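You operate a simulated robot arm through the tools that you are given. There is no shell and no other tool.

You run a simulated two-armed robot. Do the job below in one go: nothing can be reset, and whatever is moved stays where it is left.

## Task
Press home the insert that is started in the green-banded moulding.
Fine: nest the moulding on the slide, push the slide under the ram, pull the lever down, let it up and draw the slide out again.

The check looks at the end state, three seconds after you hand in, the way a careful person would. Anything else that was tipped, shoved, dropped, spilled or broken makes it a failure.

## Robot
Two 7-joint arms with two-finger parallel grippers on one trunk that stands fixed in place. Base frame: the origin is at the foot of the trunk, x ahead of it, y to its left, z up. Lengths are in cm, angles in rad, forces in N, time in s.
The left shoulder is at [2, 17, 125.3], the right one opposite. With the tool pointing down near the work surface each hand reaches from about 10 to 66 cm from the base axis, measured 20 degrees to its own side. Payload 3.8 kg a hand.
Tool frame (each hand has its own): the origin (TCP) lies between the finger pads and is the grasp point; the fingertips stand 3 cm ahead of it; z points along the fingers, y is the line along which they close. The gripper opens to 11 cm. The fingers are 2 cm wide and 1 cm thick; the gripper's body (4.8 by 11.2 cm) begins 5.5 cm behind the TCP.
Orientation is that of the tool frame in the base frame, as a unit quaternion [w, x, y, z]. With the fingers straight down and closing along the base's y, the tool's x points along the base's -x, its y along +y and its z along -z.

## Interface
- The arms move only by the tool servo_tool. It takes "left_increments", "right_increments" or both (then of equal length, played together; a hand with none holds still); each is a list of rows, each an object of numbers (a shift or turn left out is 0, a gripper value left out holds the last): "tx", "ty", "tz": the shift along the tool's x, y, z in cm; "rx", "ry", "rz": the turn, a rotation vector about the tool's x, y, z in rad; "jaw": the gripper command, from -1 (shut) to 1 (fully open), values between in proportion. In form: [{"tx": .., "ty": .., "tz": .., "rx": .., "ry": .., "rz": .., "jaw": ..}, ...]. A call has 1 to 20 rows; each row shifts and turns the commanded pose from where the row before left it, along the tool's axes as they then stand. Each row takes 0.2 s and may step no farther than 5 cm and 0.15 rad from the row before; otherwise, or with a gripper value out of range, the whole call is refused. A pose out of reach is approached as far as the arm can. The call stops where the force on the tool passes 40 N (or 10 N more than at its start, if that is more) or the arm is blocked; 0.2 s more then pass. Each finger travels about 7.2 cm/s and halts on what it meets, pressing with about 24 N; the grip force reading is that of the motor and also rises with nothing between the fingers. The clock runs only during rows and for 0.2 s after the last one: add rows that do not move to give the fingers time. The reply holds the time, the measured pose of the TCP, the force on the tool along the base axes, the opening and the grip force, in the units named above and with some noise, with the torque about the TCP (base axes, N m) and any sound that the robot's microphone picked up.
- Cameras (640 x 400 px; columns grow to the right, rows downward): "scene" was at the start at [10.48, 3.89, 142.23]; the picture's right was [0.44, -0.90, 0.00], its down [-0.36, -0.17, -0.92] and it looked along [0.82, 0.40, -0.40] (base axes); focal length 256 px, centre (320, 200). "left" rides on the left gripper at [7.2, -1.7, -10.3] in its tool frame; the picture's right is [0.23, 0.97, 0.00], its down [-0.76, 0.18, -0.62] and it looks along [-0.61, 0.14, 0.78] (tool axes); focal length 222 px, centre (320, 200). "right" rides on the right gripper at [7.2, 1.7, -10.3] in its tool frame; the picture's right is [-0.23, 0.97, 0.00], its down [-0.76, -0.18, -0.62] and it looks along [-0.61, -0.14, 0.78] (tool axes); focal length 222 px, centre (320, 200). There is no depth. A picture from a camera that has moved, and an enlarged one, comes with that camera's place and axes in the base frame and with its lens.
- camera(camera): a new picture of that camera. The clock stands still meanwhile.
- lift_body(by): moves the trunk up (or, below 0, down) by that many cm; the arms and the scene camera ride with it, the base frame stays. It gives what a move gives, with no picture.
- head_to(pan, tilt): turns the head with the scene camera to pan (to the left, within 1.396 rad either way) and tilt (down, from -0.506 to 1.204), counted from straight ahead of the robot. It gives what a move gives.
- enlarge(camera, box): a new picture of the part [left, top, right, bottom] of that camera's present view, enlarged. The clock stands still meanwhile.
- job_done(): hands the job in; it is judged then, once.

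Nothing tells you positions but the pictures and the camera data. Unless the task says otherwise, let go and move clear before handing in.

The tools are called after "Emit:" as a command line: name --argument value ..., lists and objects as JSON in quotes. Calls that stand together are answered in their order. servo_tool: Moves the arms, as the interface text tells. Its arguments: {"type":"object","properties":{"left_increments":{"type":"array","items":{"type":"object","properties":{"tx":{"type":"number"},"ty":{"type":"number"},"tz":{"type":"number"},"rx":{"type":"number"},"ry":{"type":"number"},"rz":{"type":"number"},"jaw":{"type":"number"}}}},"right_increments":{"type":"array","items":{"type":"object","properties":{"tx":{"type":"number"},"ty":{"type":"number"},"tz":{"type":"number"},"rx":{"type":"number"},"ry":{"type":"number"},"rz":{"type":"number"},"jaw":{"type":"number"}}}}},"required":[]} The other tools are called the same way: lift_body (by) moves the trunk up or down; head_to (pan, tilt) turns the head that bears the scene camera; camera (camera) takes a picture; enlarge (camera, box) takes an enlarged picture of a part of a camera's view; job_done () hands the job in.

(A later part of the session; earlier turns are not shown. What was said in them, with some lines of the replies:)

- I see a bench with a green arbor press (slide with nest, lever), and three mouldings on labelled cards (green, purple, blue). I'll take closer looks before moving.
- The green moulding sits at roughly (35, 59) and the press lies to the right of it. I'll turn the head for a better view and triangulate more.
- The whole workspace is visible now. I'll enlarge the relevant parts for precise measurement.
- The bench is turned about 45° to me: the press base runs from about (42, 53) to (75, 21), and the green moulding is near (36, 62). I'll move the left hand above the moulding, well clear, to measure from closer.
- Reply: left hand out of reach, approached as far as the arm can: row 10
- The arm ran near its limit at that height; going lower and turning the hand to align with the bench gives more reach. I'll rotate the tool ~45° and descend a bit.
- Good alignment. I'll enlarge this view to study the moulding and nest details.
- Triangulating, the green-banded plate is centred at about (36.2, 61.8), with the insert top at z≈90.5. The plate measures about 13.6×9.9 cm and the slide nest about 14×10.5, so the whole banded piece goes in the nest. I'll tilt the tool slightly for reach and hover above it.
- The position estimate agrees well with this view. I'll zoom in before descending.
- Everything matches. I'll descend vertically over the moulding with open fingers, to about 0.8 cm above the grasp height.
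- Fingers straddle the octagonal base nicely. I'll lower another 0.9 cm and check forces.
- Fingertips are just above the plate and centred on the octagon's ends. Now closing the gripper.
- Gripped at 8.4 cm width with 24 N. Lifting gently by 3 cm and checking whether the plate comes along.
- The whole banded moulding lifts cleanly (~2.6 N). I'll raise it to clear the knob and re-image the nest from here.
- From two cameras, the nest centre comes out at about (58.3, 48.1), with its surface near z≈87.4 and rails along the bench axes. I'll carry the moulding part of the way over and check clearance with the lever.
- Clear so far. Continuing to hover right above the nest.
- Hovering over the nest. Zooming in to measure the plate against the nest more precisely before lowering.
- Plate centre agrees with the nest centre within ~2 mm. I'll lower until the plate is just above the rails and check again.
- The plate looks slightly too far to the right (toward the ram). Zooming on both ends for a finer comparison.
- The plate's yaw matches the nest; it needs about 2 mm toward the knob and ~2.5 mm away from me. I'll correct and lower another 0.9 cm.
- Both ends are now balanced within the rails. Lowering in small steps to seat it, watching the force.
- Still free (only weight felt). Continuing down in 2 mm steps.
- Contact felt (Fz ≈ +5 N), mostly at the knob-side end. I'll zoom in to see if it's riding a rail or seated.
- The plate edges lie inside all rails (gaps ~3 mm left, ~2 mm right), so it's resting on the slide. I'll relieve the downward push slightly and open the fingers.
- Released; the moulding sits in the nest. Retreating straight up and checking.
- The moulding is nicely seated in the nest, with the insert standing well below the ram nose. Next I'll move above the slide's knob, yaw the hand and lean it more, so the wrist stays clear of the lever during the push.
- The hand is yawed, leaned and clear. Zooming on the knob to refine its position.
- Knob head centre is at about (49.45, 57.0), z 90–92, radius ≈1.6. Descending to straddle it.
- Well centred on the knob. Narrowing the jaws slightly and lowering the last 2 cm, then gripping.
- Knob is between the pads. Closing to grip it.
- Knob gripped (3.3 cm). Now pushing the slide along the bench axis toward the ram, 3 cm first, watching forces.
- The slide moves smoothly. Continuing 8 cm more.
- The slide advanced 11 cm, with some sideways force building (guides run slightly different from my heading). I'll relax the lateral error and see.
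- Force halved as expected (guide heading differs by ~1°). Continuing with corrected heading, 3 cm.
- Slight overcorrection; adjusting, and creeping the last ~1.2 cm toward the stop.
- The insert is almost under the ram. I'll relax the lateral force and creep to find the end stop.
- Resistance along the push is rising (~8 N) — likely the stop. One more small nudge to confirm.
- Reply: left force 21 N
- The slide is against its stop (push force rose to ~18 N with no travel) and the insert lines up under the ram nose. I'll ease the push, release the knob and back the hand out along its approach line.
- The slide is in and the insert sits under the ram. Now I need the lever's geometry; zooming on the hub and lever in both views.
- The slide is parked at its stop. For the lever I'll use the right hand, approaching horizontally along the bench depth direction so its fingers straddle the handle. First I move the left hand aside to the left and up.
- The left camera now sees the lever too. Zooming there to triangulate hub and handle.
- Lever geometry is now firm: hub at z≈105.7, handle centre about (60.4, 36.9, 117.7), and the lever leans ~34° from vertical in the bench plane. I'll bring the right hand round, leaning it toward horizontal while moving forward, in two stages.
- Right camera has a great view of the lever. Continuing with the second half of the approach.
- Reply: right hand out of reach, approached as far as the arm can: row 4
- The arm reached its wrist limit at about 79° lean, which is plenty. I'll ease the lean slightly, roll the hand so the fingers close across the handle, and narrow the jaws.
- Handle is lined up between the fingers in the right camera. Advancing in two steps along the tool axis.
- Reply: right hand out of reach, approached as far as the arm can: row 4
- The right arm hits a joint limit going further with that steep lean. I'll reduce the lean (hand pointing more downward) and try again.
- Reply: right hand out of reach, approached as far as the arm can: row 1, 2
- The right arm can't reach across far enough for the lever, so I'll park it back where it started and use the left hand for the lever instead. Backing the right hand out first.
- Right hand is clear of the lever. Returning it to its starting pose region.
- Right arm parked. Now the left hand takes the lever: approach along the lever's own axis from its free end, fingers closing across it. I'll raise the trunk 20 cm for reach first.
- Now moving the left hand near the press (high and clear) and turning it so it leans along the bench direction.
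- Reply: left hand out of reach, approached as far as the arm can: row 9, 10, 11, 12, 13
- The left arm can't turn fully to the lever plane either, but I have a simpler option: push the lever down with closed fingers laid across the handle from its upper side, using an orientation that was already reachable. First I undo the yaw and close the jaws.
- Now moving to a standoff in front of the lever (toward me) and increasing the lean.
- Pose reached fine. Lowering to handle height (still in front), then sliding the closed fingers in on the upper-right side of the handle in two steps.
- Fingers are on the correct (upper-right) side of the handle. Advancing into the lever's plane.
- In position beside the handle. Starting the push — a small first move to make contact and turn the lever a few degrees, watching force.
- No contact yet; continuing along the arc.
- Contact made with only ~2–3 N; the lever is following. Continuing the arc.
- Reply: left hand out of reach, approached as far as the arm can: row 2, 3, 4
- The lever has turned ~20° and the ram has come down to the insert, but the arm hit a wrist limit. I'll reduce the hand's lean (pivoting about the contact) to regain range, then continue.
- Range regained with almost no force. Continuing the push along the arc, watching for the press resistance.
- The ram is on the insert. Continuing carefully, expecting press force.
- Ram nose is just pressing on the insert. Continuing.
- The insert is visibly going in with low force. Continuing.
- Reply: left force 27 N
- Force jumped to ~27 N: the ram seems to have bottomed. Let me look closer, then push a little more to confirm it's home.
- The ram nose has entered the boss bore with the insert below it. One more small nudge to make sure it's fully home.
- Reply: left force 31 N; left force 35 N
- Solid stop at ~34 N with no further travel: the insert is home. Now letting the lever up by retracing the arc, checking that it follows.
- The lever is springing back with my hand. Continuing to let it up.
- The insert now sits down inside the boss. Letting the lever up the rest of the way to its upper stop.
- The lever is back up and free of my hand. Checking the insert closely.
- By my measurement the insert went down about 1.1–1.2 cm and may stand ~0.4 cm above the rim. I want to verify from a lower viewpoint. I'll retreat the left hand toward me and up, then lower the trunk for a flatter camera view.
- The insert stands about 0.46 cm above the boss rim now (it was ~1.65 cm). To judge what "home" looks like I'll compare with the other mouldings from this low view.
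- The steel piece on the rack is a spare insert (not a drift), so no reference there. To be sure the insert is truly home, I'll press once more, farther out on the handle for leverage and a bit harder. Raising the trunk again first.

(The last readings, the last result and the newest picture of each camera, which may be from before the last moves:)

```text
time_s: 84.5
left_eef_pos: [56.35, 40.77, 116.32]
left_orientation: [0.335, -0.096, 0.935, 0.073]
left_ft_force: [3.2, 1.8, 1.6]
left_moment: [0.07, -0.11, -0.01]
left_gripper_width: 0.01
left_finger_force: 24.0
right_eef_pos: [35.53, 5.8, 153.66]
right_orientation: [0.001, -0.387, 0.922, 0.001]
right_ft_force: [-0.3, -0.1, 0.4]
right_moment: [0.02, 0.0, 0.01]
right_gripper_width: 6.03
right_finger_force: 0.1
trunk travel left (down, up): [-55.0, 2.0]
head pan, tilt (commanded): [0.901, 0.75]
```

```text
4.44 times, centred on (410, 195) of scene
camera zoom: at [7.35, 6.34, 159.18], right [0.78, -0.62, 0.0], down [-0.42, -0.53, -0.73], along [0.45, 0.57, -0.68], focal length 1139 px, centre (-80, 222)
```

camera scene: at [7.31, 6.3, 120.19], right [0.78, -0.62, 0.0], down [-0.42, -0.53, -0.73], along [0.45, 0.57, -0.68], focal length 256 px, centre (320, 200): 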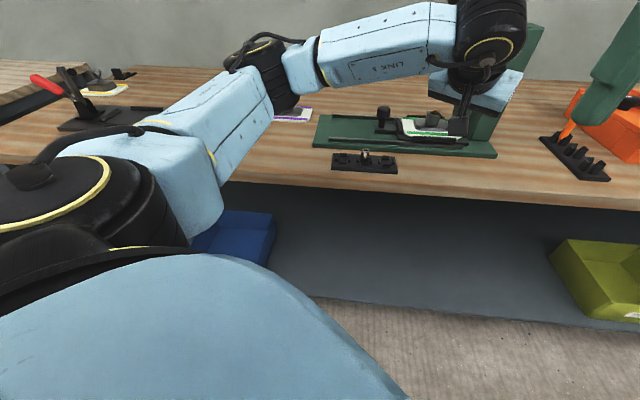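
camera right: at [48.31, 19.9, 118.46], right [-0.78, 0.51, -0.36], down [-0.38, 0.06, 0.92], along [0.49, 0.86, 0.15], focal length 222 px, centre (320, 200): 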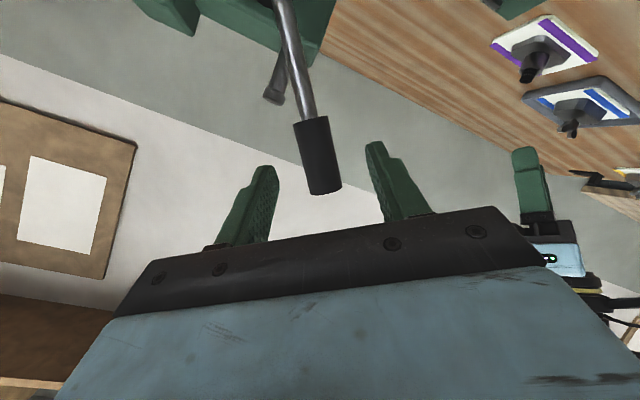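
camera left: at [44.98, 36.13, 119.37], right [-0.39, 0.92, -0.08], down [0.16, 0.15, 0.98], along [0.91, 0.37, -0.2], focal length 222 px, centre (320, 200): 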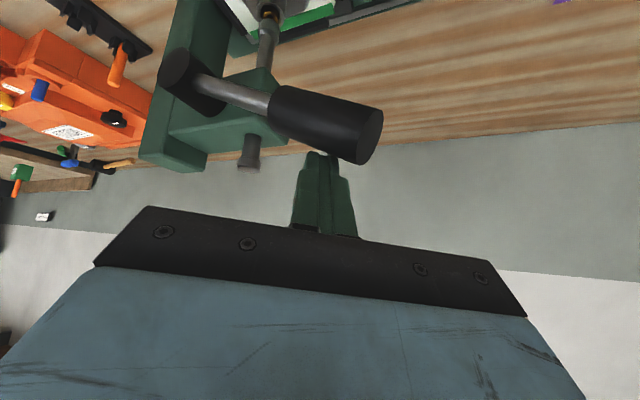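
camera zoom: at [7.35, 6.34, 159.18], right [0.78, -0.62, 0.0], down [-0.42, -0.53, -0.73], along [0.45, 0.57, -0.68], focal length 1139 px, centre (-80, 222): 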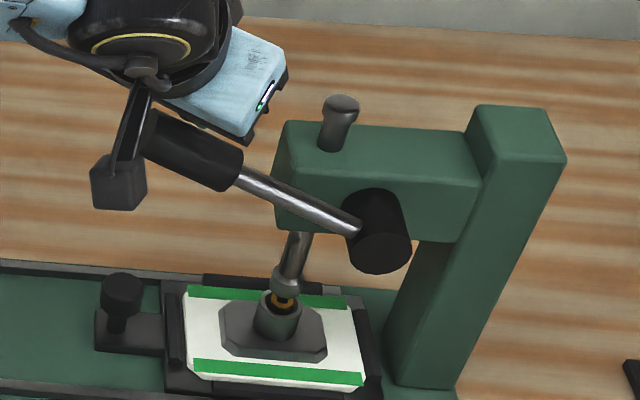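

Lever following well, contact is farther out on the handle. Continuing down to the stop.

Emit:
servo_tool --left_increments '[{"tx": 0.798, "ty": 0.404, "tz": 0.496}, {"tx": 0.798, "ty": 0.404, "tz": 0.496}, {"tx": 0.798, "ty": 0.404, "tz": 0.496}, {"tx": 0.586, "ty": 0.2, "tz": 0.455}]'

Emit:
enlarge --camera "scene" --box '[360, 170, 440, 240]'

```text
time_s: 85.5
left_eef_pos: [54.82, 42.25, 112.96]
left_orientation: [0.335, -0.096, 0.935, 0.072]
left_ft_force: [0.9, 0.9, 1.7]
left_moment: [0.04, -0.1, 0.03]
left_gripper_width: 0.0
left_finger_force: 23.9
right_eef_pos: [35.5, 5.75, 153.51]
right_orientation: [0.001, -0.387, 0.922, 0.001]
right_ft_force: [0.9, 0.0, 0.3]
right_moment: [0.0, 0.0, 0.0]
right_gripper_width: 6.05
right_finger_force: 0.0
trunk travel left (down, up): [-55.0, 2.0]
head pan, tilt (commanded): [0.901, 0.75]
```

```text
5.71 times, centred on (400, 205) of scene
camera zoom: at [7.34, 6.3, 159.18], right [0.78, -0.62, 0.0], down [-0.42, -0.53, -0.73], along [0.45, 0.57, -0.68], focal length 1465 px, centre (-137, 171)
```

zoom: 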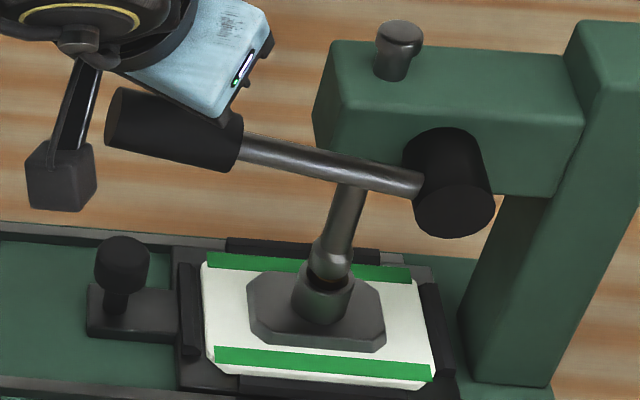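

Emit:
servo_tool --left_increments '[{"tx": 0.586, "ty": 0.2, "tz": 0.455}, {"tx": 0.586, "ty": 0.2, "tz": 0.455}]'

Emit:
enlarge --camera "scene" --box '[360, 170, 440, 240]'

```text
time_s: 86.1
left_eef_pos: [54.5, 42.5, 111.58]
left_orientation: [0.335, -0.095, 0.935, 0.072]
left_ft_force: [4.5, -0.8, 3.1]
left_moment: [-0.03, -0.16, 0.0]
left_gripper_width: 0.0
left_finger_force: 23.6
right_eef_pos: [35.45, 5.81, 153.47]
right_orientation: [0.0, -0.387, 0.922, 0.0]
right_ft_force: [-0.3, -0.3, 0.1]
right_moment: [0.0, 0.02, -0.03]
right_gripper_width: 6.04
right_finger_force: 0.0
trunk travel left (down, up): [-55.0, 2.0]
head pan, tilt (commanded): [0.901, 0.75]
```

```text
5.71 times, centred on (400, 205) of scene
camera zoom: at [7.34, 6.26, 159.19], right [0.78, -0.62, 0.0], down [-0.42, -0.53, -0.73], along [0.45, 0.57, -0.68], focal length 1465 px, centre (-137, 171)
```

zoom: 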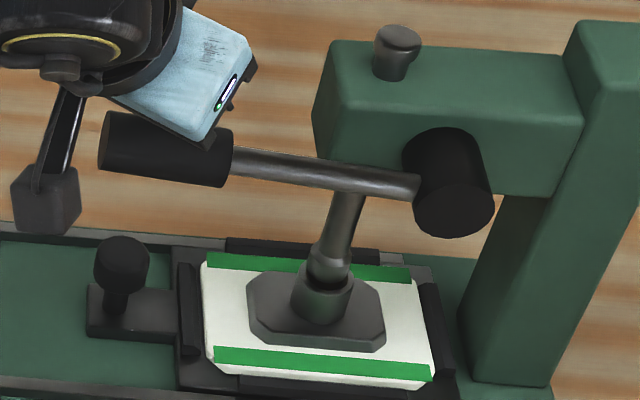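

Emit:
servo_tool --left_increments '[{"tx": 0.33, "ty": 0.05, "tz": 0.33}, {"tx": 0.33, "ty": 0.05, "tz": 0.33}]'

Emit:
enlarge --camera "scene" --box '[360, 170, 440, 240]'

```text
time_s: 86.7
left_eef_pos: [54.41, 42.48, 111.12]
left_orientation: [0.339, -0.097, 0.933, 0.072]
left_ft_force: [1.0, -2.7, 22.3]
left_moment: [-0.16, -0.38, -0.04]
left_gripper_width: 0.0
left_finger_force: 24.2
right_eef_pos: [35.29, 5.6, 153.69]
right_orientation: [0.002, -0.387, 0.922, 0.0]
right_ft_force: [0.8, -1.0, 0.1]
right_moment: [-0.02, -0.05, 0.03]
right_gripper_width: 6.08
right_finger_force: 0.0
trunk travel left (down, up): [-55.0, 2.0]
head pan, tilt (commanded): [0.901, 0.75]
```

```text
5.71 times, centred on (400, 205) of scene
camera zoom: at [7.13, 6.09, 159.22], right [0.78, -0.62, 0.0], down [-0.42, -0.53, -0.73], along [0.46, 0.57, -0.68], focal length 1465 px, centre (-137, 171)
```

zoom: 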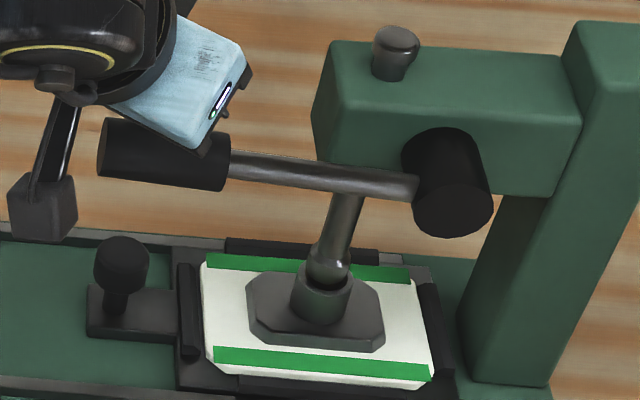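

Same stop point. Pushing harder in steps to see whether anything still moves.

Emit:
servo_tool --left_increments '[{"tx": 0.25, "ty": 0.04, "tz": 0.25}, {"tx": 0.25, "ty": 0.04, "tz": 0.25}, {"tx": 0.25, "ty": 0.04, "tz": 0.25}]'

Emit:
enlarge --camera "scene" --box '[360, 170, 440, 240]'

```text
time_s: 87.4
left_eef_pos: [54.8, 42.76, 110.95]
left_orientation: [0.345, -0.097, 0.931, 0.07]
left_ft_force: [-3.0, -0.4, 18.1]
left_moment: [-0.1, -0.15, -0.03]
left_gripper_width: 0.0
left_finger_force: 24.0
right_eef_pos: [35.08, 5.77, 153.67]
right_orientation: [0.001, -0.387, 0.922, -0.001]
right_ft_force: [-0.4, 1.1, 0.2]
right_moment: [0.0, 0.03, -0.03]
right_gripper_width: 6.06
right_finger_force: 0.1
trunk travel left (down, up): [-55.0, 2.0]
head pan, tilt (commanded): [0.901, 0.75]
stopped in row 3 (left hand): the force on the tool passed its limit at 42 N (the readings are from after the stop); the commanded pose is now the measured one
```

```text
5.71 times, centred on (400, 205) of scene
camera zoom: at [7.1, 6.25, 159.18], right [0.78, -0.62, 0.0], down [-0.42, -0.53, -0.73], along [0.46, 0.57, -0.68], focal length 1465 px, centre (-137, 171)
```

zoom: 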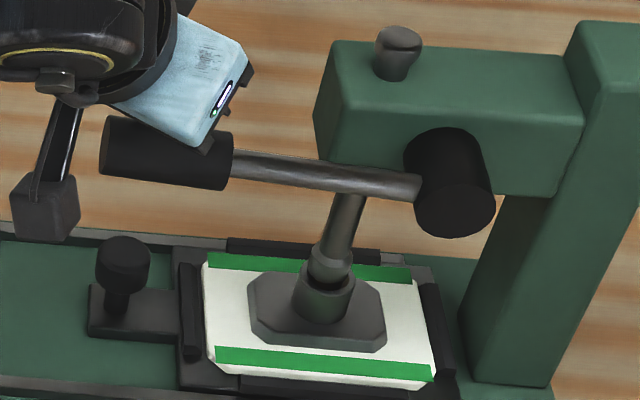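

At 42 N nothing moves further — it's a hard stop, so the insert is home. Letting the lever up along the same arc.

Emit:
servo_tool --left_increments '[{"tx": -0.752, "ty": -0.153, "tz": -0.68}, {"tx": -0.752, "ty": -0.153, "tz": -0.68}, {"tx": -0.752, "ty": -0.153, "tz": -0.68}, {"tx": -0.798, "ty": -0.404, "tz": -0.496}, {"tx": -0.798, "ty": -0.404, "tz": -0.496}, {"tx": -0.798, "ty": -0.404, "tz": -0.496}, {"tx": -0.795, "ty": -0.533, "tz": -0.372}, {"tx": -0.795, "ty": -0.533, "tz": -0.372}, {"tx": -0.795, "ty": -0.533, "tz": -0.372}, {"tx": -0.763, "ty": -0.644, "tz": -0.2345}, {"tx": -0.763, "ty": -0.644, "tz": -0.2345}, {"tx": -0.763, "ty": -0.644, "tz": -0.2345}, {"tx": -0.775, "ty": -0.809, "tz": -0.0926}, {"tx": -0.775, "ty": -0.809, "tz": -0.0926}, {"tx": -0.775, "ty": -0.809, "tz": -0.0926}, {"tx": -0.72, "ty": -0.589, "tz": -0.239}, {"tx": -0.72, "ty": -0.589, "tz": -0.239}]'

Emit:
camera --camera "left"

Emit:
enlarge --camera "scene" --box '[360, 150, 460, 240]'

```text
time_s: 91.0
left_eef_pos: [62.75, 34.83, 123.21]
left_orientation: [0.342, -0.097, 0.932, 0.071]
left_ft_force: [0.2, 0.1, 0.0]
left_moment: [0.0, 0.03, 0.01]
left_gripper_width: 0.0
left_finger_force: 24.4
right_eef_pos: [35.44, 5.76, 153.54]
right_orientation: [0.0, -0.387, 0.922, 0.001]
right_ft_force: [0.2, -0.5, 0.2]
right_moment: [-0.02, -0.05, 0.0]
right_gripper_width: 6.08
right_finger_force: 0.0
trunk travel left (down, up): [-55.0, 2.0]
head pan, tilt (commanded): [0.901, 0.75]
```

```text
taken
camera left: at [51.31, 30.19, 126.07], right [-0.39, 0.92, -0.08], down [0.14, 0.15, 0.98], along [0.91, 0.37, -0.19], focal length 222 px, centre (320, 200)
```

left: 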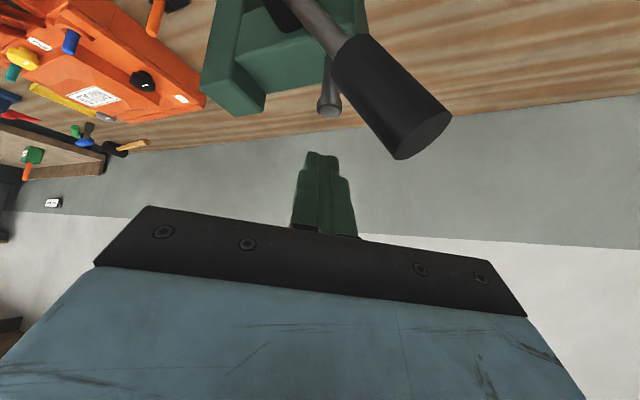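

```text
4.44 times, centred on (410, 195) of scene
camera zoom: at [7.33, 6.28, 159.18], right [0.78, -0.62, 0.0], down [-0.42, -0.53, -0.73], along [0.45, 0.57, -0.68], focal length 1139 px, centre (-80, 222)
```

zoom: 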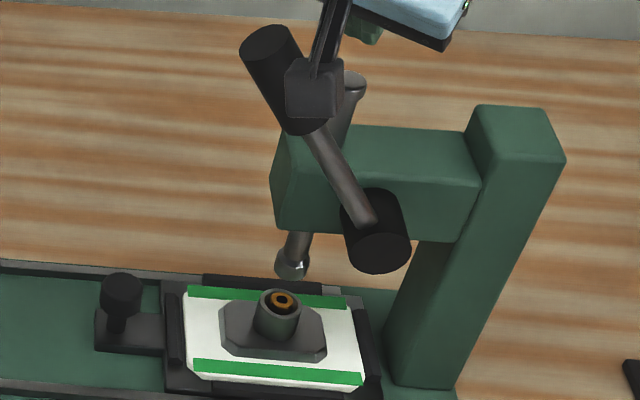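

Lever is fully up. Retreating the left hand toward me, then across to the left, restoring the knob-grasp orientation, and lowering the trunk back.

Emit:
servo_tool --left_increments '[{"tx": 1.875, "ty": -1.6, "tz": -1.713}, {"tx": 1.875, "ty": -1.6, "tz": -1.713}, {"tx": 1.875, "ty": -1.6, "tz": -1.713}, {"tx": 1.875, "ty": -1.6, "tz": -1.713}, {"tx": 1.46, "ty": 2.74, "tz": -0.96}, {"tx": 1.46, "ty": 2.74, "tz": -0.96}, {"tx": 1.46, "ty": 2.74, "tz": -0.96}, {"tx": 1.46, "ty": 2.74, "tz": -0.96}, {"ry": 0.1}, {"ry": 0.1}, {"rz": -0.13}]'

Emit:
lift_body --by -20

Emit:
camera --camera "scene"

Emit:
camera --camera "left"

```text
time_s: 93.4
left_eef_pos: [44.9, 35.33, 122.79]
left_orientation: [0.25, -0.166, 0.953, 0.045]
left_ft_force: [0.3, 0.0, -0.2]
left_moment: [0.0, -0.01, 0.02]
left_gripper_width: 0.0
left_finger_force: 24.2
right_eef_pos: [35.43, 5.67, 153.58]
right_orientation: [0.0, -0.387, 0.922, 0.0]
right_ft_force: [1.0, -0.9, -0.1]
right_moment: [0.02, 0.01, -0.01]
right_gripper_width: 6.03
right_finger_force: 0.1
trunk travel left (down, up): [-55.0, 2.0]
head pan, tilt (commanded): [0.901, 0.75]
```

```text
time_s: 95.5
left_eef_pos: [44.87, 35.3, 102.85]
left_orientation: [0.251, -0.164, 0.953, 0.043]
left_ft_force: [-0.7, -0.2, 0.4]
left_moment: [0.01, -0.01, 0.0]
left_gripper_width: 0.0
left_finger_force: 23.7
right_eef_pos: [35.4, 5.68, 133.5]
right_orientation: [0.0, -0.387, 0.922, 0.001]
right_ft_force: [0.0, -0.1, -0.7]
right_moment: [0.03, 0.03, 0.0]
right_gripper_width: 6.02
right_finger_force: 0.0
trunk travel left (down, up): [-35.0, 22.0]
head pan, tilt (commanded): [0.901, 0.75]
```

```text
taken
camera scene: at [7.31, 6.3, 139.19], right [0.78, -0.62, 0.0], down [-0.42, -0.53, -0.73], along [0.45, 0.57, -0.68], focal length 256 px, centre (320, 200)
```

scene: 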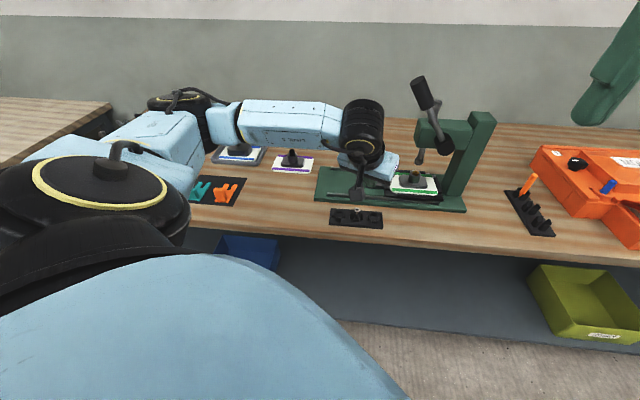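

```text
taken
camera left: at [34.85, 29.84, 108.23], right [-0.52, 0.85, -0.11], down [0.28, 0.29, 0.92], along [0.81, 0.44, -0.38], focal length 222 px, centre (320, 200)
```

left: 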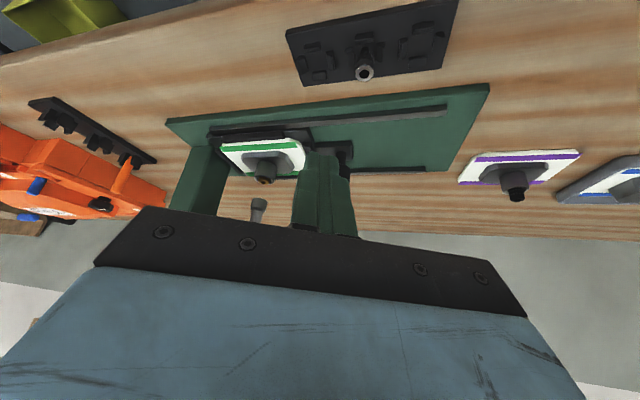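

Now opening the jaws and moving to the earlier hover pose above the knob.

Emit:
servo_tool --left_increments '[{"tx": -2.485, "ty": 1.304, "tz": 1.173, "jaw": -0.1}, {"tx": -2.485, "ty": 1.304, "tz": 1.173, "jaw": -0.1}, {"tx": -2.485, "ty": 1.304, "tz": 1.173, "jaw": -0.1}, {"tx": -2.485, "ty": 1.304, "tz": 1.173, "jaw": -0.1}]'

Emit:
camera --camera "left"

Emit:
enlarge --camera "scene" --box '[340, 120, 440, 210]'

```text
time_s: 96.5
left_eef_pos: [53.57, 43.97, 103.78]
left_orientation: [0.251, -0.165, 0.953, 0.044]
left_ft_force: [-0.2, -0.2, 0.4]
left_moment: [0.0, -0.01, 0.01]
left_gripper_width: 4.93
left_finger_force: 0.1
right_eef_pos: [35.51, 5.87, 133.6]
right_orientation: [0.001, -0.386, 0.923, 0.0]
right_ft_force: [-0.4, 0.1, 0.2]
right_moment: [-0.01, 0.01, 0.0]
right_gripper_width: 6.03
right_finger_force: 0.1
trunk travel left (down, up): [-35.0, 22.0]
head pan, tilt (commanded): [0.901, 0.75]
```

```text
taken
camera left: at [43.38, 38.58, 109.15], right [-0.51, 0.85, -0.11], down [0.28, 0.29, 0.92], along [0.81, 0.44, -0.38], focal length 222 px, centre (320, 200)
```

left: 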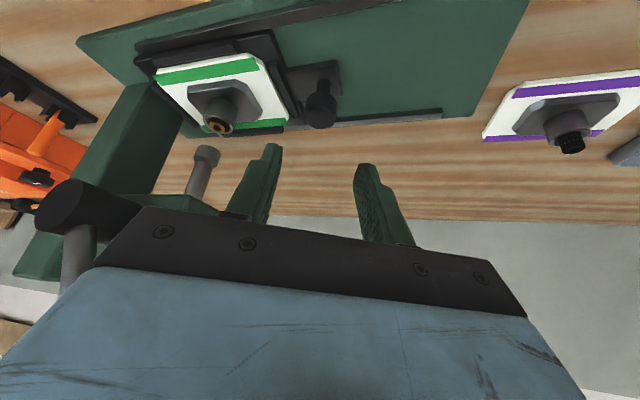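

```text
4.44 times, centred on (390, 165) of scene
camera zoom: at [7.35, 6.31, 139.18], right [0.78, -0.62, 0.0], down [-0.42, -0.53, -0.73], along [0.45, 0.57, -0.68], focal length 1139 px, centre (9, 356)
```

zoom: 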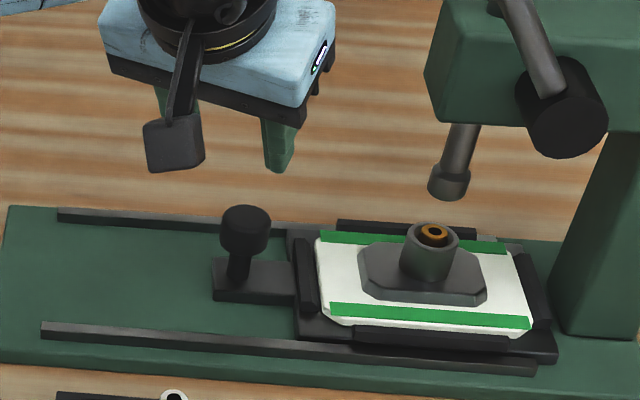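

Same view as before release. Descending along the same line onto the knob.

Emit:
servo_tool --left_increments '[{"tz": 3}, {"tz": 3}, {"tz": 2.5}, {"tz": 1.5}]'

Emit:
camera --camera "left"

Emit:
enlarge --camera "scene" --box '[330, 130, 410, 200]'

```text
time_s: 97.5
left_eef_pos: [58.18, 45.67, 94.99]
left_orientation: [0.251, -0.166, 0.953, 0.045]
left_ft_force: [-0.2, -0.5, -1.3]
left_moment: [0.0, 0.0, -0.01]
left_gripper_width: 4.94
left_finger_force: 0.0
right_eef_pos: [35.36, 5.84, 133.6]
right_orientation: [0.0, -0.387, 0.922, 0.0]
right_ft_force: [-0.2, 0.5, 0.5]
right_moment: [-0.02, -0.01, -0.04]
right_gripper_width: 6.06
right_finger_force: 0.1
trunk travel left (down, up): [-35.0, 22.0]
head pan, tilt (commanded): [0.901, 0.75]
```

```text
taken
camera left: at [48.02, 40.19, 100.33], right [-0.52, 0.85, -0.11], down [0.28, 0.29, 0.92], along [0.81, 0.44, -0.38], focal length 222 px, centre (320, 200)
```

left: 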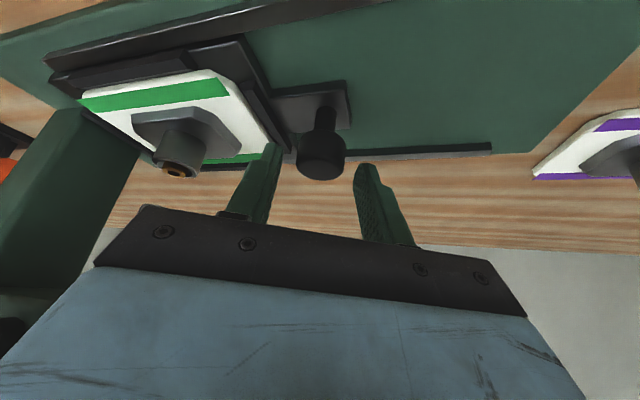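

```text
5.71 times, centred on (370, 165) of scene
camera zoom: at [7.32, 6.3, 139.18], right [0.78, -0.62, 0.0], down [-0.42, -0.53, -0.73], along [0.45, 0.57, -0.68], focal length 1465 px, centre (34, 400)
```

zoom: 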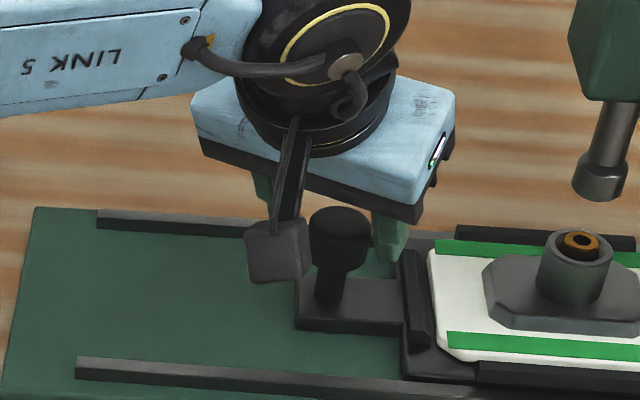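

Emit:
servo_tool --left_increments '[{"tz": 1.4}, {"tz": 1.4}]'

Emit:
camera --camera "left"

```text
time_s: 98.1
left_eef_pos: [59.39, 45.97, 92.27]
left_orientation: [0.251, -0.165, 0.953, 0.044]
left_ft_force: [-0.2, 0.0, 0.6]
left_moment: [0.0, 0.01, -0.03]
left_gripper_width: 4.96
left_finger_force: 0.0
right_eef_pos: [35.42, 5.74, 133.62]
right_orientation: [0.001, -0.387, 0.922, 0.001]
right_ft_force: [0.0, 0.4, -0.9]
right_moment: [0.0, 0.01, 0.0]
right_gripper_width: 6.05
right_finger_force: 0.1
trunk travel left (down, up): [-35.0, 22.0]
head pan, tilt (commanded): [0.901, 0.75]
```

```text
taken
camera left: at [49.29, 40.56, 97.79], right [-0.52, 0.85, -0.11], down [0.28, 0.29, 0.92], along [0.81, 0.44, -0.38], focal length 222 px, centre (320, 200)
```

left: 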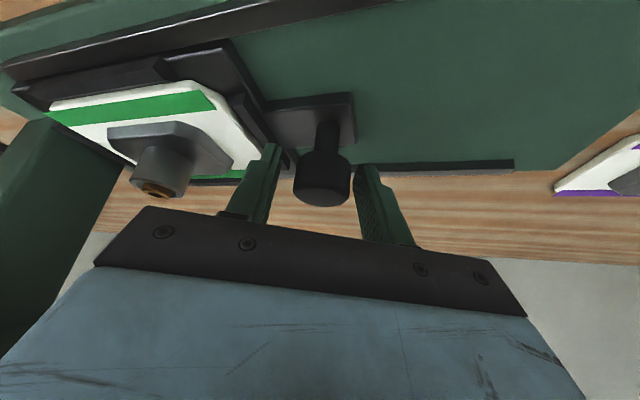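

Knob is between the pads. Closing on it.

Emit:
servo_tool --left_increments '[{"ty": 0.15}, {"jaw": -0.3}, {"jaw": -1}, {"jaw": -1}, {"jaw": -1}]'

```text
time_s: 99.3
left_eef_pos: [59.25, 46.16, 92.51]
left_orientation: [0.25, -0.165, 0.953, 0.044]
left_ft_force: [-0.2, 0.1, -1.0]
left_moment: [0.05, -0.01, -0.09]
left_gripper_width: 3.32
left_finger_force: 44.7
right_eef_pos: [35.51, 5.84, 133.61]
right_orientation: [0.001, -0.387, 0.922, 0.001]
right_ft_force: [-0.5, -0.2, -0.6]
right_moment: [0.02, 0.01, 0.0]
right_gripper_width: 6.04
right_finger_force: 0.0
trunk travel left (down, up): [-35.0, 22.0]
head pan, tilt (commanded): [0.901, 0.75]
```

Gripped. Drawing the slide out, first 4 cm with force check.

Emit:
servo_tool --left_increments '[{"tx": 0.297, "ty": 0.723, "tz": -0.169}, {"tx": 0.297, "ty": 0.723, "tz": -0.169}, {"tx": 0.297, "ty": 0.723, "tz": -0.169}, {"tx": 0.297, "ty": 0.723, "tz": -0.169}, {"tx": 0.297, "ty": 0.723, "tz": -0.169}]'

```text
time_s: 100.5
left_eef_pos: [56.51, 48.92, 92.49]
left_orientation: [0.248, -0.166, 0.953, 0.045]
left_ft_force: [0.6, 1.9, -10.0]
left_moment: [0.1, -0.2, -0.31]
left_gripper_width: 3.34
left_finger_force: 45.1
right_eef_pos: [35.51, 5.82, 133.49]
right_orientation: [-0.001, -0.386, 0.922, 0.0]
right_ft_force: [-0.3, -0.9, -0.8]
right_moment: [0.0, 0.02, -0.02]
right_gripper_width: 6.07
right_finger_force: 0.0
trunk travel left (down, up): [-35.0, 22.0]
head pan, tilt (commanded): [0.901, 0.75]
```

Emit:
servo_tool --left_increments '[{"tx": 0.074, "tz": 0.131}, {"tx": 0.297, "ty": 0.723, "tz": -0.169}, {"tx": 0.297, "ty": 0.723, "tz": -0.169}, {"tx": 0.297, "ty": 0.723, "tz": -0.169}, {"tx": 0.297, "ty": 0.723, "tz": -0.169}, {"tx": 0.297, "ty": 0.723, "tz": -0.169}]'

Emit:
enlarge --camera "scene" --box '[310, 110, 470, 220]'

```text
time_s: 101.9
left_eef_pos: [53.72, 51.79, 92.51]
left_orientation: [0.252, -0.166, 0.952, 0.045]
left_ft_force: [-4.2, -4.3, 5.3]
left_moment: [-0.47, 0.73, 0.0]
left_gripper_width: 3.33
left_finger_force: 45.0
right_eef_pos: [35.31, 5.71, 133.61]
right_orientation: [0.001, -0.386, 0.922, 0.0]
right_ft_force: [0.3, 0.7, -1.0]
right_moment: [-0.04, -0.03, 0.0]
right_gripper_width: 6.04
right_finger_force: 0.1
trunk travel left (down, up): [-35.0, 22.0]
head pan, tilt (commanded): [0.901, 0.75]
```

```text
3.64 times, centred on (390, 165) of scene
camera zoom: at [7.23, 6.23, 139.2], right [0.78, -0.62, 0.0], down [-0.42, -0.53, -0.73], along [0.45, 0.57, -0.68], focal length 932 px, centre (66, 327)
```

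zoom: 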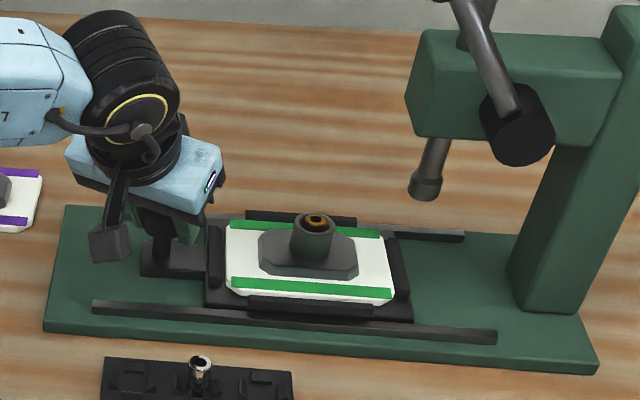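

Emit:
servo_tool --left_increments '[{"tx": 0.297, "ty": 0.723, "tz": -0.169}, {"tx": 0.297, "ty": 0.723, "tz": -0.169}, {"tx": 0.297, "ty": 0.723, "tz": -0.169}, {"tx": 0.297, "ty": 0.723, "tz": -0.169}, {"tx": 0.297, "ty": 0.723, "tz": -0.169}, {"tx": 0.297, "ty": 0.723, "tz": -0.169}, {"tx": 0.297, "ty": 0.723, "tz": -0.169}]'

```text
time_s: 103.5
left_eef_pos: [49.66, 55.78, 92.42]
left_orientation: [0.251, -0.167, 0.953, 0.045]
left_ft_force: [5.7, 6.1, 7.1]
left_moment: [-0.04, 0.11, -0.27]
left_gripper_width: 3.33
left_finger_force: 44.9
right_eef_pos: [35.48, 5.92, 133.54]
right_orientation: [0.001, -0.386, 0.922, 0.0]
right_ft_force: [-0.5, 0.6, -0.1]
right_moment: [0.0, 0.02, 0.01]
right_gripper_width: 6.01
right_finger_force: 0.1
trunk travel left (down, up): [-35.0, 22.0]
head pan, tilt (commanded): [0.901, 0.75]
```

Emit:
servo_tool --left_increments '[{"tx": -0.078, "ty": 0.044, "tz": 0.044}, {"tx": 0.149, "ty": 0.362, "tz": -0.084}, {"tx": 0.149, "ty": 0.362, "tz": -0.084}, {"tx": 0.149, "ty": 0.362, "tz": -0.084}]'

Emit:
enlarge --camera "scene" --box '[300, 110, 460, 220]'

```text
time_s: 104.5
left_eef_pos: [48.88, 56.72, 92.3]
left_orientation: [0.252, -0.166, 0.952, 0.045]
left_ft_force: [-0.1, 1.0, 9.9]
left_moment: [0.18, -1.03, -0.2]
left_gripper_width: 3.33
left_finger_force: 44.4
right_eef_pos: [35.38, 5.68, 133.56]
right_orientation: [0.001, -0.388, 0.922, 0.0]
right_ft_force: [0.0, 0.0, -0.6]
right_moment: [0.02, -0.02, -0.02]
right_gripper_width: 6.04
right_finger_force: 0.0
trunk travel left (down, up): [-35.0, 22.0]
head pan, tilt (commanded): [0.901, 0.75]
```

```text
3.64 times, centred on (380, 165) of scene
camera zoom: at [7.21, 6.23, 139.2], right [0.78, -0.62, 0.0], down [-0.42, -0.53, -0.73], along [0.45, 0.57, -0.68], focal length 932 px, centre (102, 327)
```

zoom: 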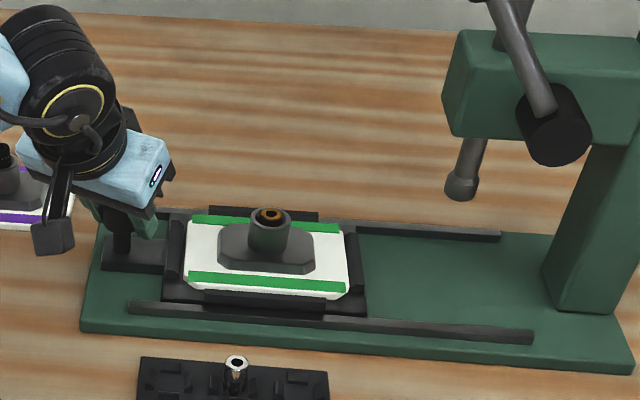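

Back at the original position. A small nudge to check it's at its outer stop.

Emit:
servo_tool --left_increments '[{"tx": 0.112, "ty": 0.271, "tz": -0.063}, {}]'

```text
time_s: 105.1
left_eef_pos: [48.72, 56.78, 92.41]
left_orientation: [0.251, -0.166, 0.953, 0.044]
left_ft_force: [1.6, -0.2, 8.5]
left_moment: [0.12, -0.59, -0.11]
left_gripper_width: 3.33
left_finger_force: 45.0
right_eef_pos: [35.32, 5.66, 133.63]
right_orientation: [0.001, -0.387, 0.922, 0.0]
right_ft_force: [0.4, -1.1, 0.1]
right_moment: [-0.02, -0.02, 0.02]
right_gripper_width: 6.07
right_finger_force: 0.1
trunk travel left (down, up): [-35.0, 22.0]
head pan, tilt (commanded): [0.901, 0.75]
```

Emit:
servo_tool --left_increments '[{"tx": 0.149, "ty": 0.362, "tz": -0.084}, {}]'

Emit:
enlarge --camera "scene" --box '[300, 110, 460, 220]'

```text
time_s: 105.7
left_eef_pos: [48.63, 56.66, 92.42]
left_orientation: [0.252, -0.165, 0.953, 0.043]
left_ft_force: [14.3, -9.6, 7.4]
left_moment: [-0.58, 0.24, -0.17]
left_gripper_width: 3.33
left_finger_force: 44.9
right_eef_pos: [35.72, 5.62, 133.52]
right_orientation: [0.0, -0.387, 0.922, 0.001]
right_ft_force: [0.5, 0.3, -0.5]
right_moment: [0.01, 0.0, 0.02]
right_gripper_width: 6.07
right_finger_force: 0.0
trunk travel left (down, up): [-35.0, 22.0]
head pan, tilt (commanded): [0.901, 0.75]
```

```text
3.64 times, centred on (380, 165) of scene
camera zoom: at [7.45, 6.12, 139.19], right [0.78, -0.62, 0.0], down [-0.42, -0.53, -0.73], along [0.45, 0.57, -0.68], focal length 932 px, centre (102, 327)
```

zoom: 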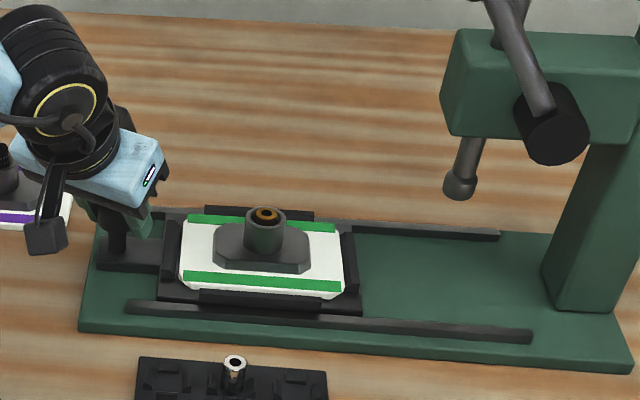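

Outer stop found (17 N). Easing off, opening and backing away.

Emit:
servo_tool --left_increments '[{"tx": -0.1, "ty": -0.24, "tz": 0.056}, {"jaw": -0.3}, {"jaw": -0.1}, {"jaw": -0.1}, {"tz": -1.5}, {"tz": -2.5}, {"tz": -3}, {"tz": -3}, {"tz": -3}]'

Emit:
camera --camera "scene"

Emit:
camera --camera "left"

Emit:
enlarge --camera "scene" --box '[300, 110, 460, 220]'

```text
time_s: 107.7
left_eef_pos: [42.78, 54.65, 103.8]
left_orientation: [0.25, -0.167, 0.953, 0.046]
left_ft_force: [-0.1, 1.1, -0.4]
left_moment: [0.02, 0.02, 0.04]
left_gripper_width: 4.99
left_finger_force: 0.1
right_eef_pos: [35.43, 5.75, 133.65]
right_orientation: [0.001, -0.387, 0.922, 0.0]
right_ft_force: [0.7, 0.1, -0.1]
right_moment: [0.02, 0.0, 0.04]
right_gripper_width: 6.06
right_finger_force: 0.0
trunk travel left (down, up): [-35.0, 22.0]
head pan, tilt (commanded): [0.901, 0.75]
```

```text
taken
camera scene: at [7.27, 6.26, 139.19], right [0.78, -0.62, 0.0], down [-0.42, -0.53, -0.73], along [0.45, 0.57, -0.68], focal length 256 px, centre (320, 200)
```

scene: 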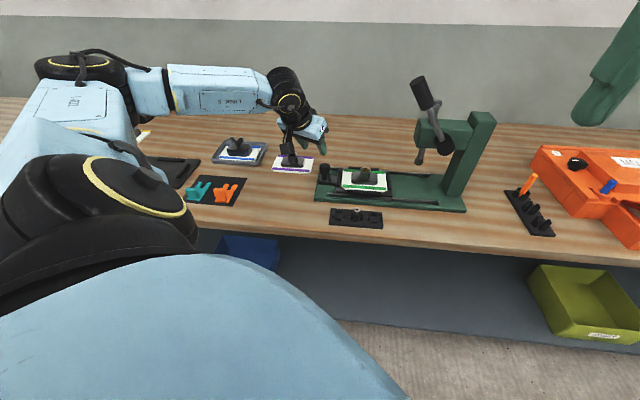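

```text
taken
camera left: at [32.64, 49.16, 109.08], right [-0.52, 0.85, -0.11], down [0.28, 0.29, 0.92], along [0.81, 0.44, -0.38], focal length 222 px, centre (320, 200)
```

left: 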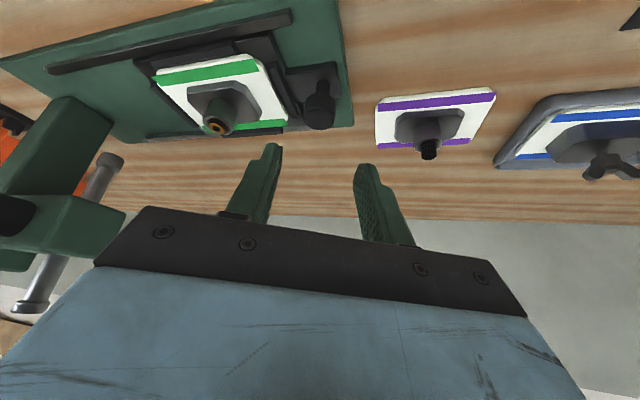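

```text
3.64 times, centred on (380, 165) of scene
camera zoom: at [7.27, 6.26, 139.19], right [0.78, -0.62, 0.0], down [-0.42, -0.53, -0.73], along [0.45, 0.57, -0.68], focal length 932 px, centre (102, 327)
```

zoom: 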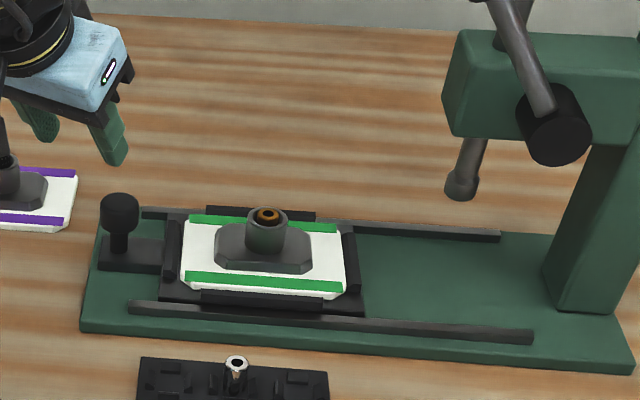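

Slide is out, moulding still nested, lever up. I'll raise the left hand well clear and do a final inspection of everything.

Emit:
servo_tool --left_increments '[{"tx": -1.85, "tz": -3.26}, {"tx": -1.85, "tz": -3.26}, {"tx": -1.85, "tz": -3.26}, {"tx": -1.85, "tz": -3.26}]'

Emit:
camera --camera "scene"

Emit:
enlarge --camera "scene" --box '[330, 150, 410, 210]'

Emit:
enlarge --camera "scene" --box '[170, 120, 400, 240]'

Emit:
camera --camera "left"

```text
time_s: 108.7
left_eef_pos: [42.62, 54.83, 118.66]
left_orientation: [0.249, -0.166, 0.953, 0.045]
left_ft_force: [-0.1, 0.2, 0.0]
left_moment: [-0.04, -0.01, 0.0]
left_gripper_width: 4.94
left_finger_force: 0.1
right_eef_pos: [35.48, 5.86, 133.6]
right_orientation: [0.001, -0.387, 0.922, 0.0]
right_ft_force: [1.1, 0.0, -0.8]
right_moment: [0.03, 0.01, 0.02]
right_gripper_width: 6.02
right_finger_force: 0.0
trunk travel left (down, up): [-35.0, 22.0]
head pan, tilt (commanded): [0.901, 0.75]
```

```text
taken
camera scene: at [7.36, 6.3, 139.18], right [0.78, -0.62, 0.0], down [-0.42, -0.53, -0.73], along [0.45, 0.57, -0.68], focal length 256 px, centre (320, 200)
```

scene: 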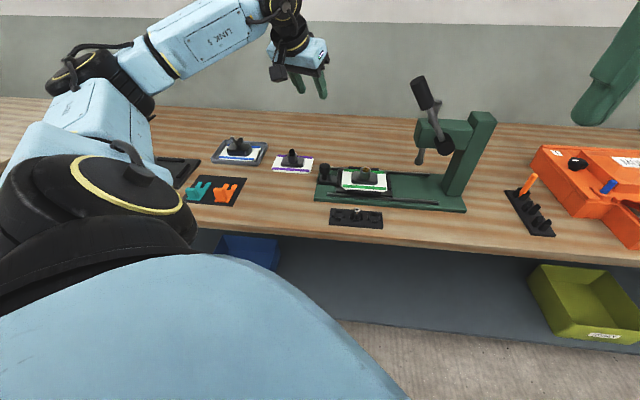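

```text
6.67 times, centred on (370, 180) of scene
camera zoom: at [7.36, 6.3, 139.18], right [0.78, -0.62, 0.0], down [-0.42, -0.53, -0.73], along [0.45, 0.57, -0.68], focal length 1709 px, centre (-13, 333)
```

zoom: 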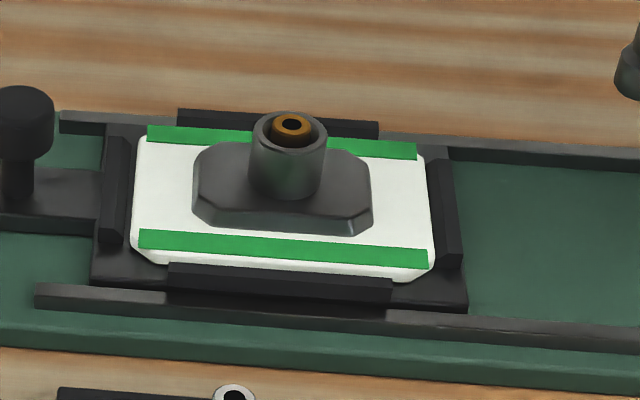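

```text
2.78 times, centred on (285, 180) of scene
camera zoom: at [7.36, 6.3, 139.18], right [0.78, -0.62, 0.0], down [-0.42, -0.53, -0.73], along [0.45, 0.57, -0.68], focal length 713 px, centre (417, 256)
```

zoom: 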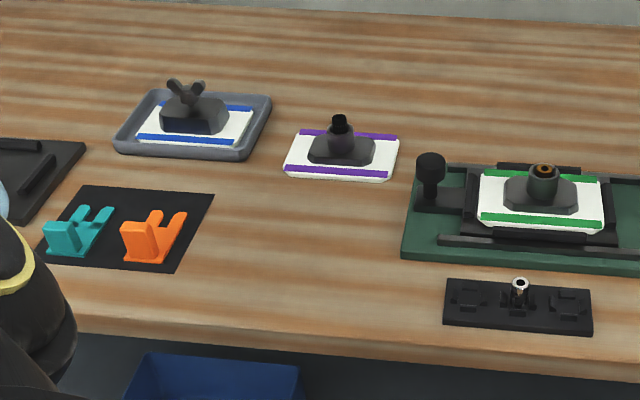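

```text
taken
camera left: at [32.58, 49.39, 124.14], right [-0.52, 0.85, -0.11], down [0.28, 0.29, 0.92], along [0.81, 0.44, -0.38], focal length 222 px, centre (320, 200)
```

left: 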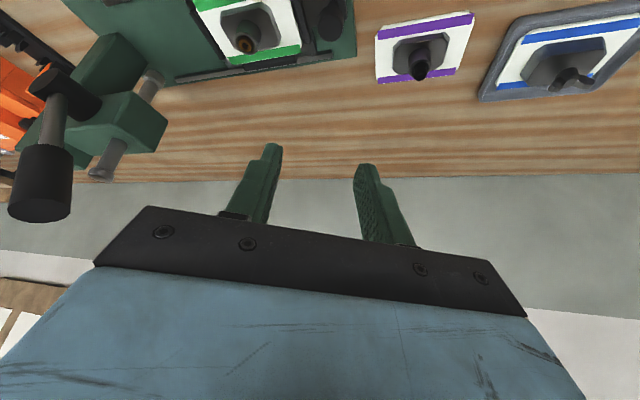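

The green-banded moulding is in the nest with its brass insert pressed down to a hard stop. It didn't move further even at 42 N on the lever. The slide is drawn out, the lever is back up, everything else looks untouched, and both hands are clear. Handing in.

Emit:
job_done

```text
The job is handed in.
```

I pressed the insert in the green-banded moulding down to a hard stop and handed the job in. I could not fully confirm that the stop is its home position.

- **Insert:** it went down about 1.2 cm, from roughly 1.65 cm above the boss rim to about 0.46 cm above it. I pulled the lever twice, and it stopped at the same point both times. At 42 N on the second pull nothing moved further. I took that stop as home, but the end of the press stroke would have felt the same. I did not run the empty press to tell the two apart.
- **End state:** the moulding is still in the nest, the slide is drawn out to its outer stop, and the lever is back up. Both hands are empty and clear of the bench.
- **Surroundings:** in the last pictures the other mouldings, the insert rack and the rest of the bench look as they did at the start.
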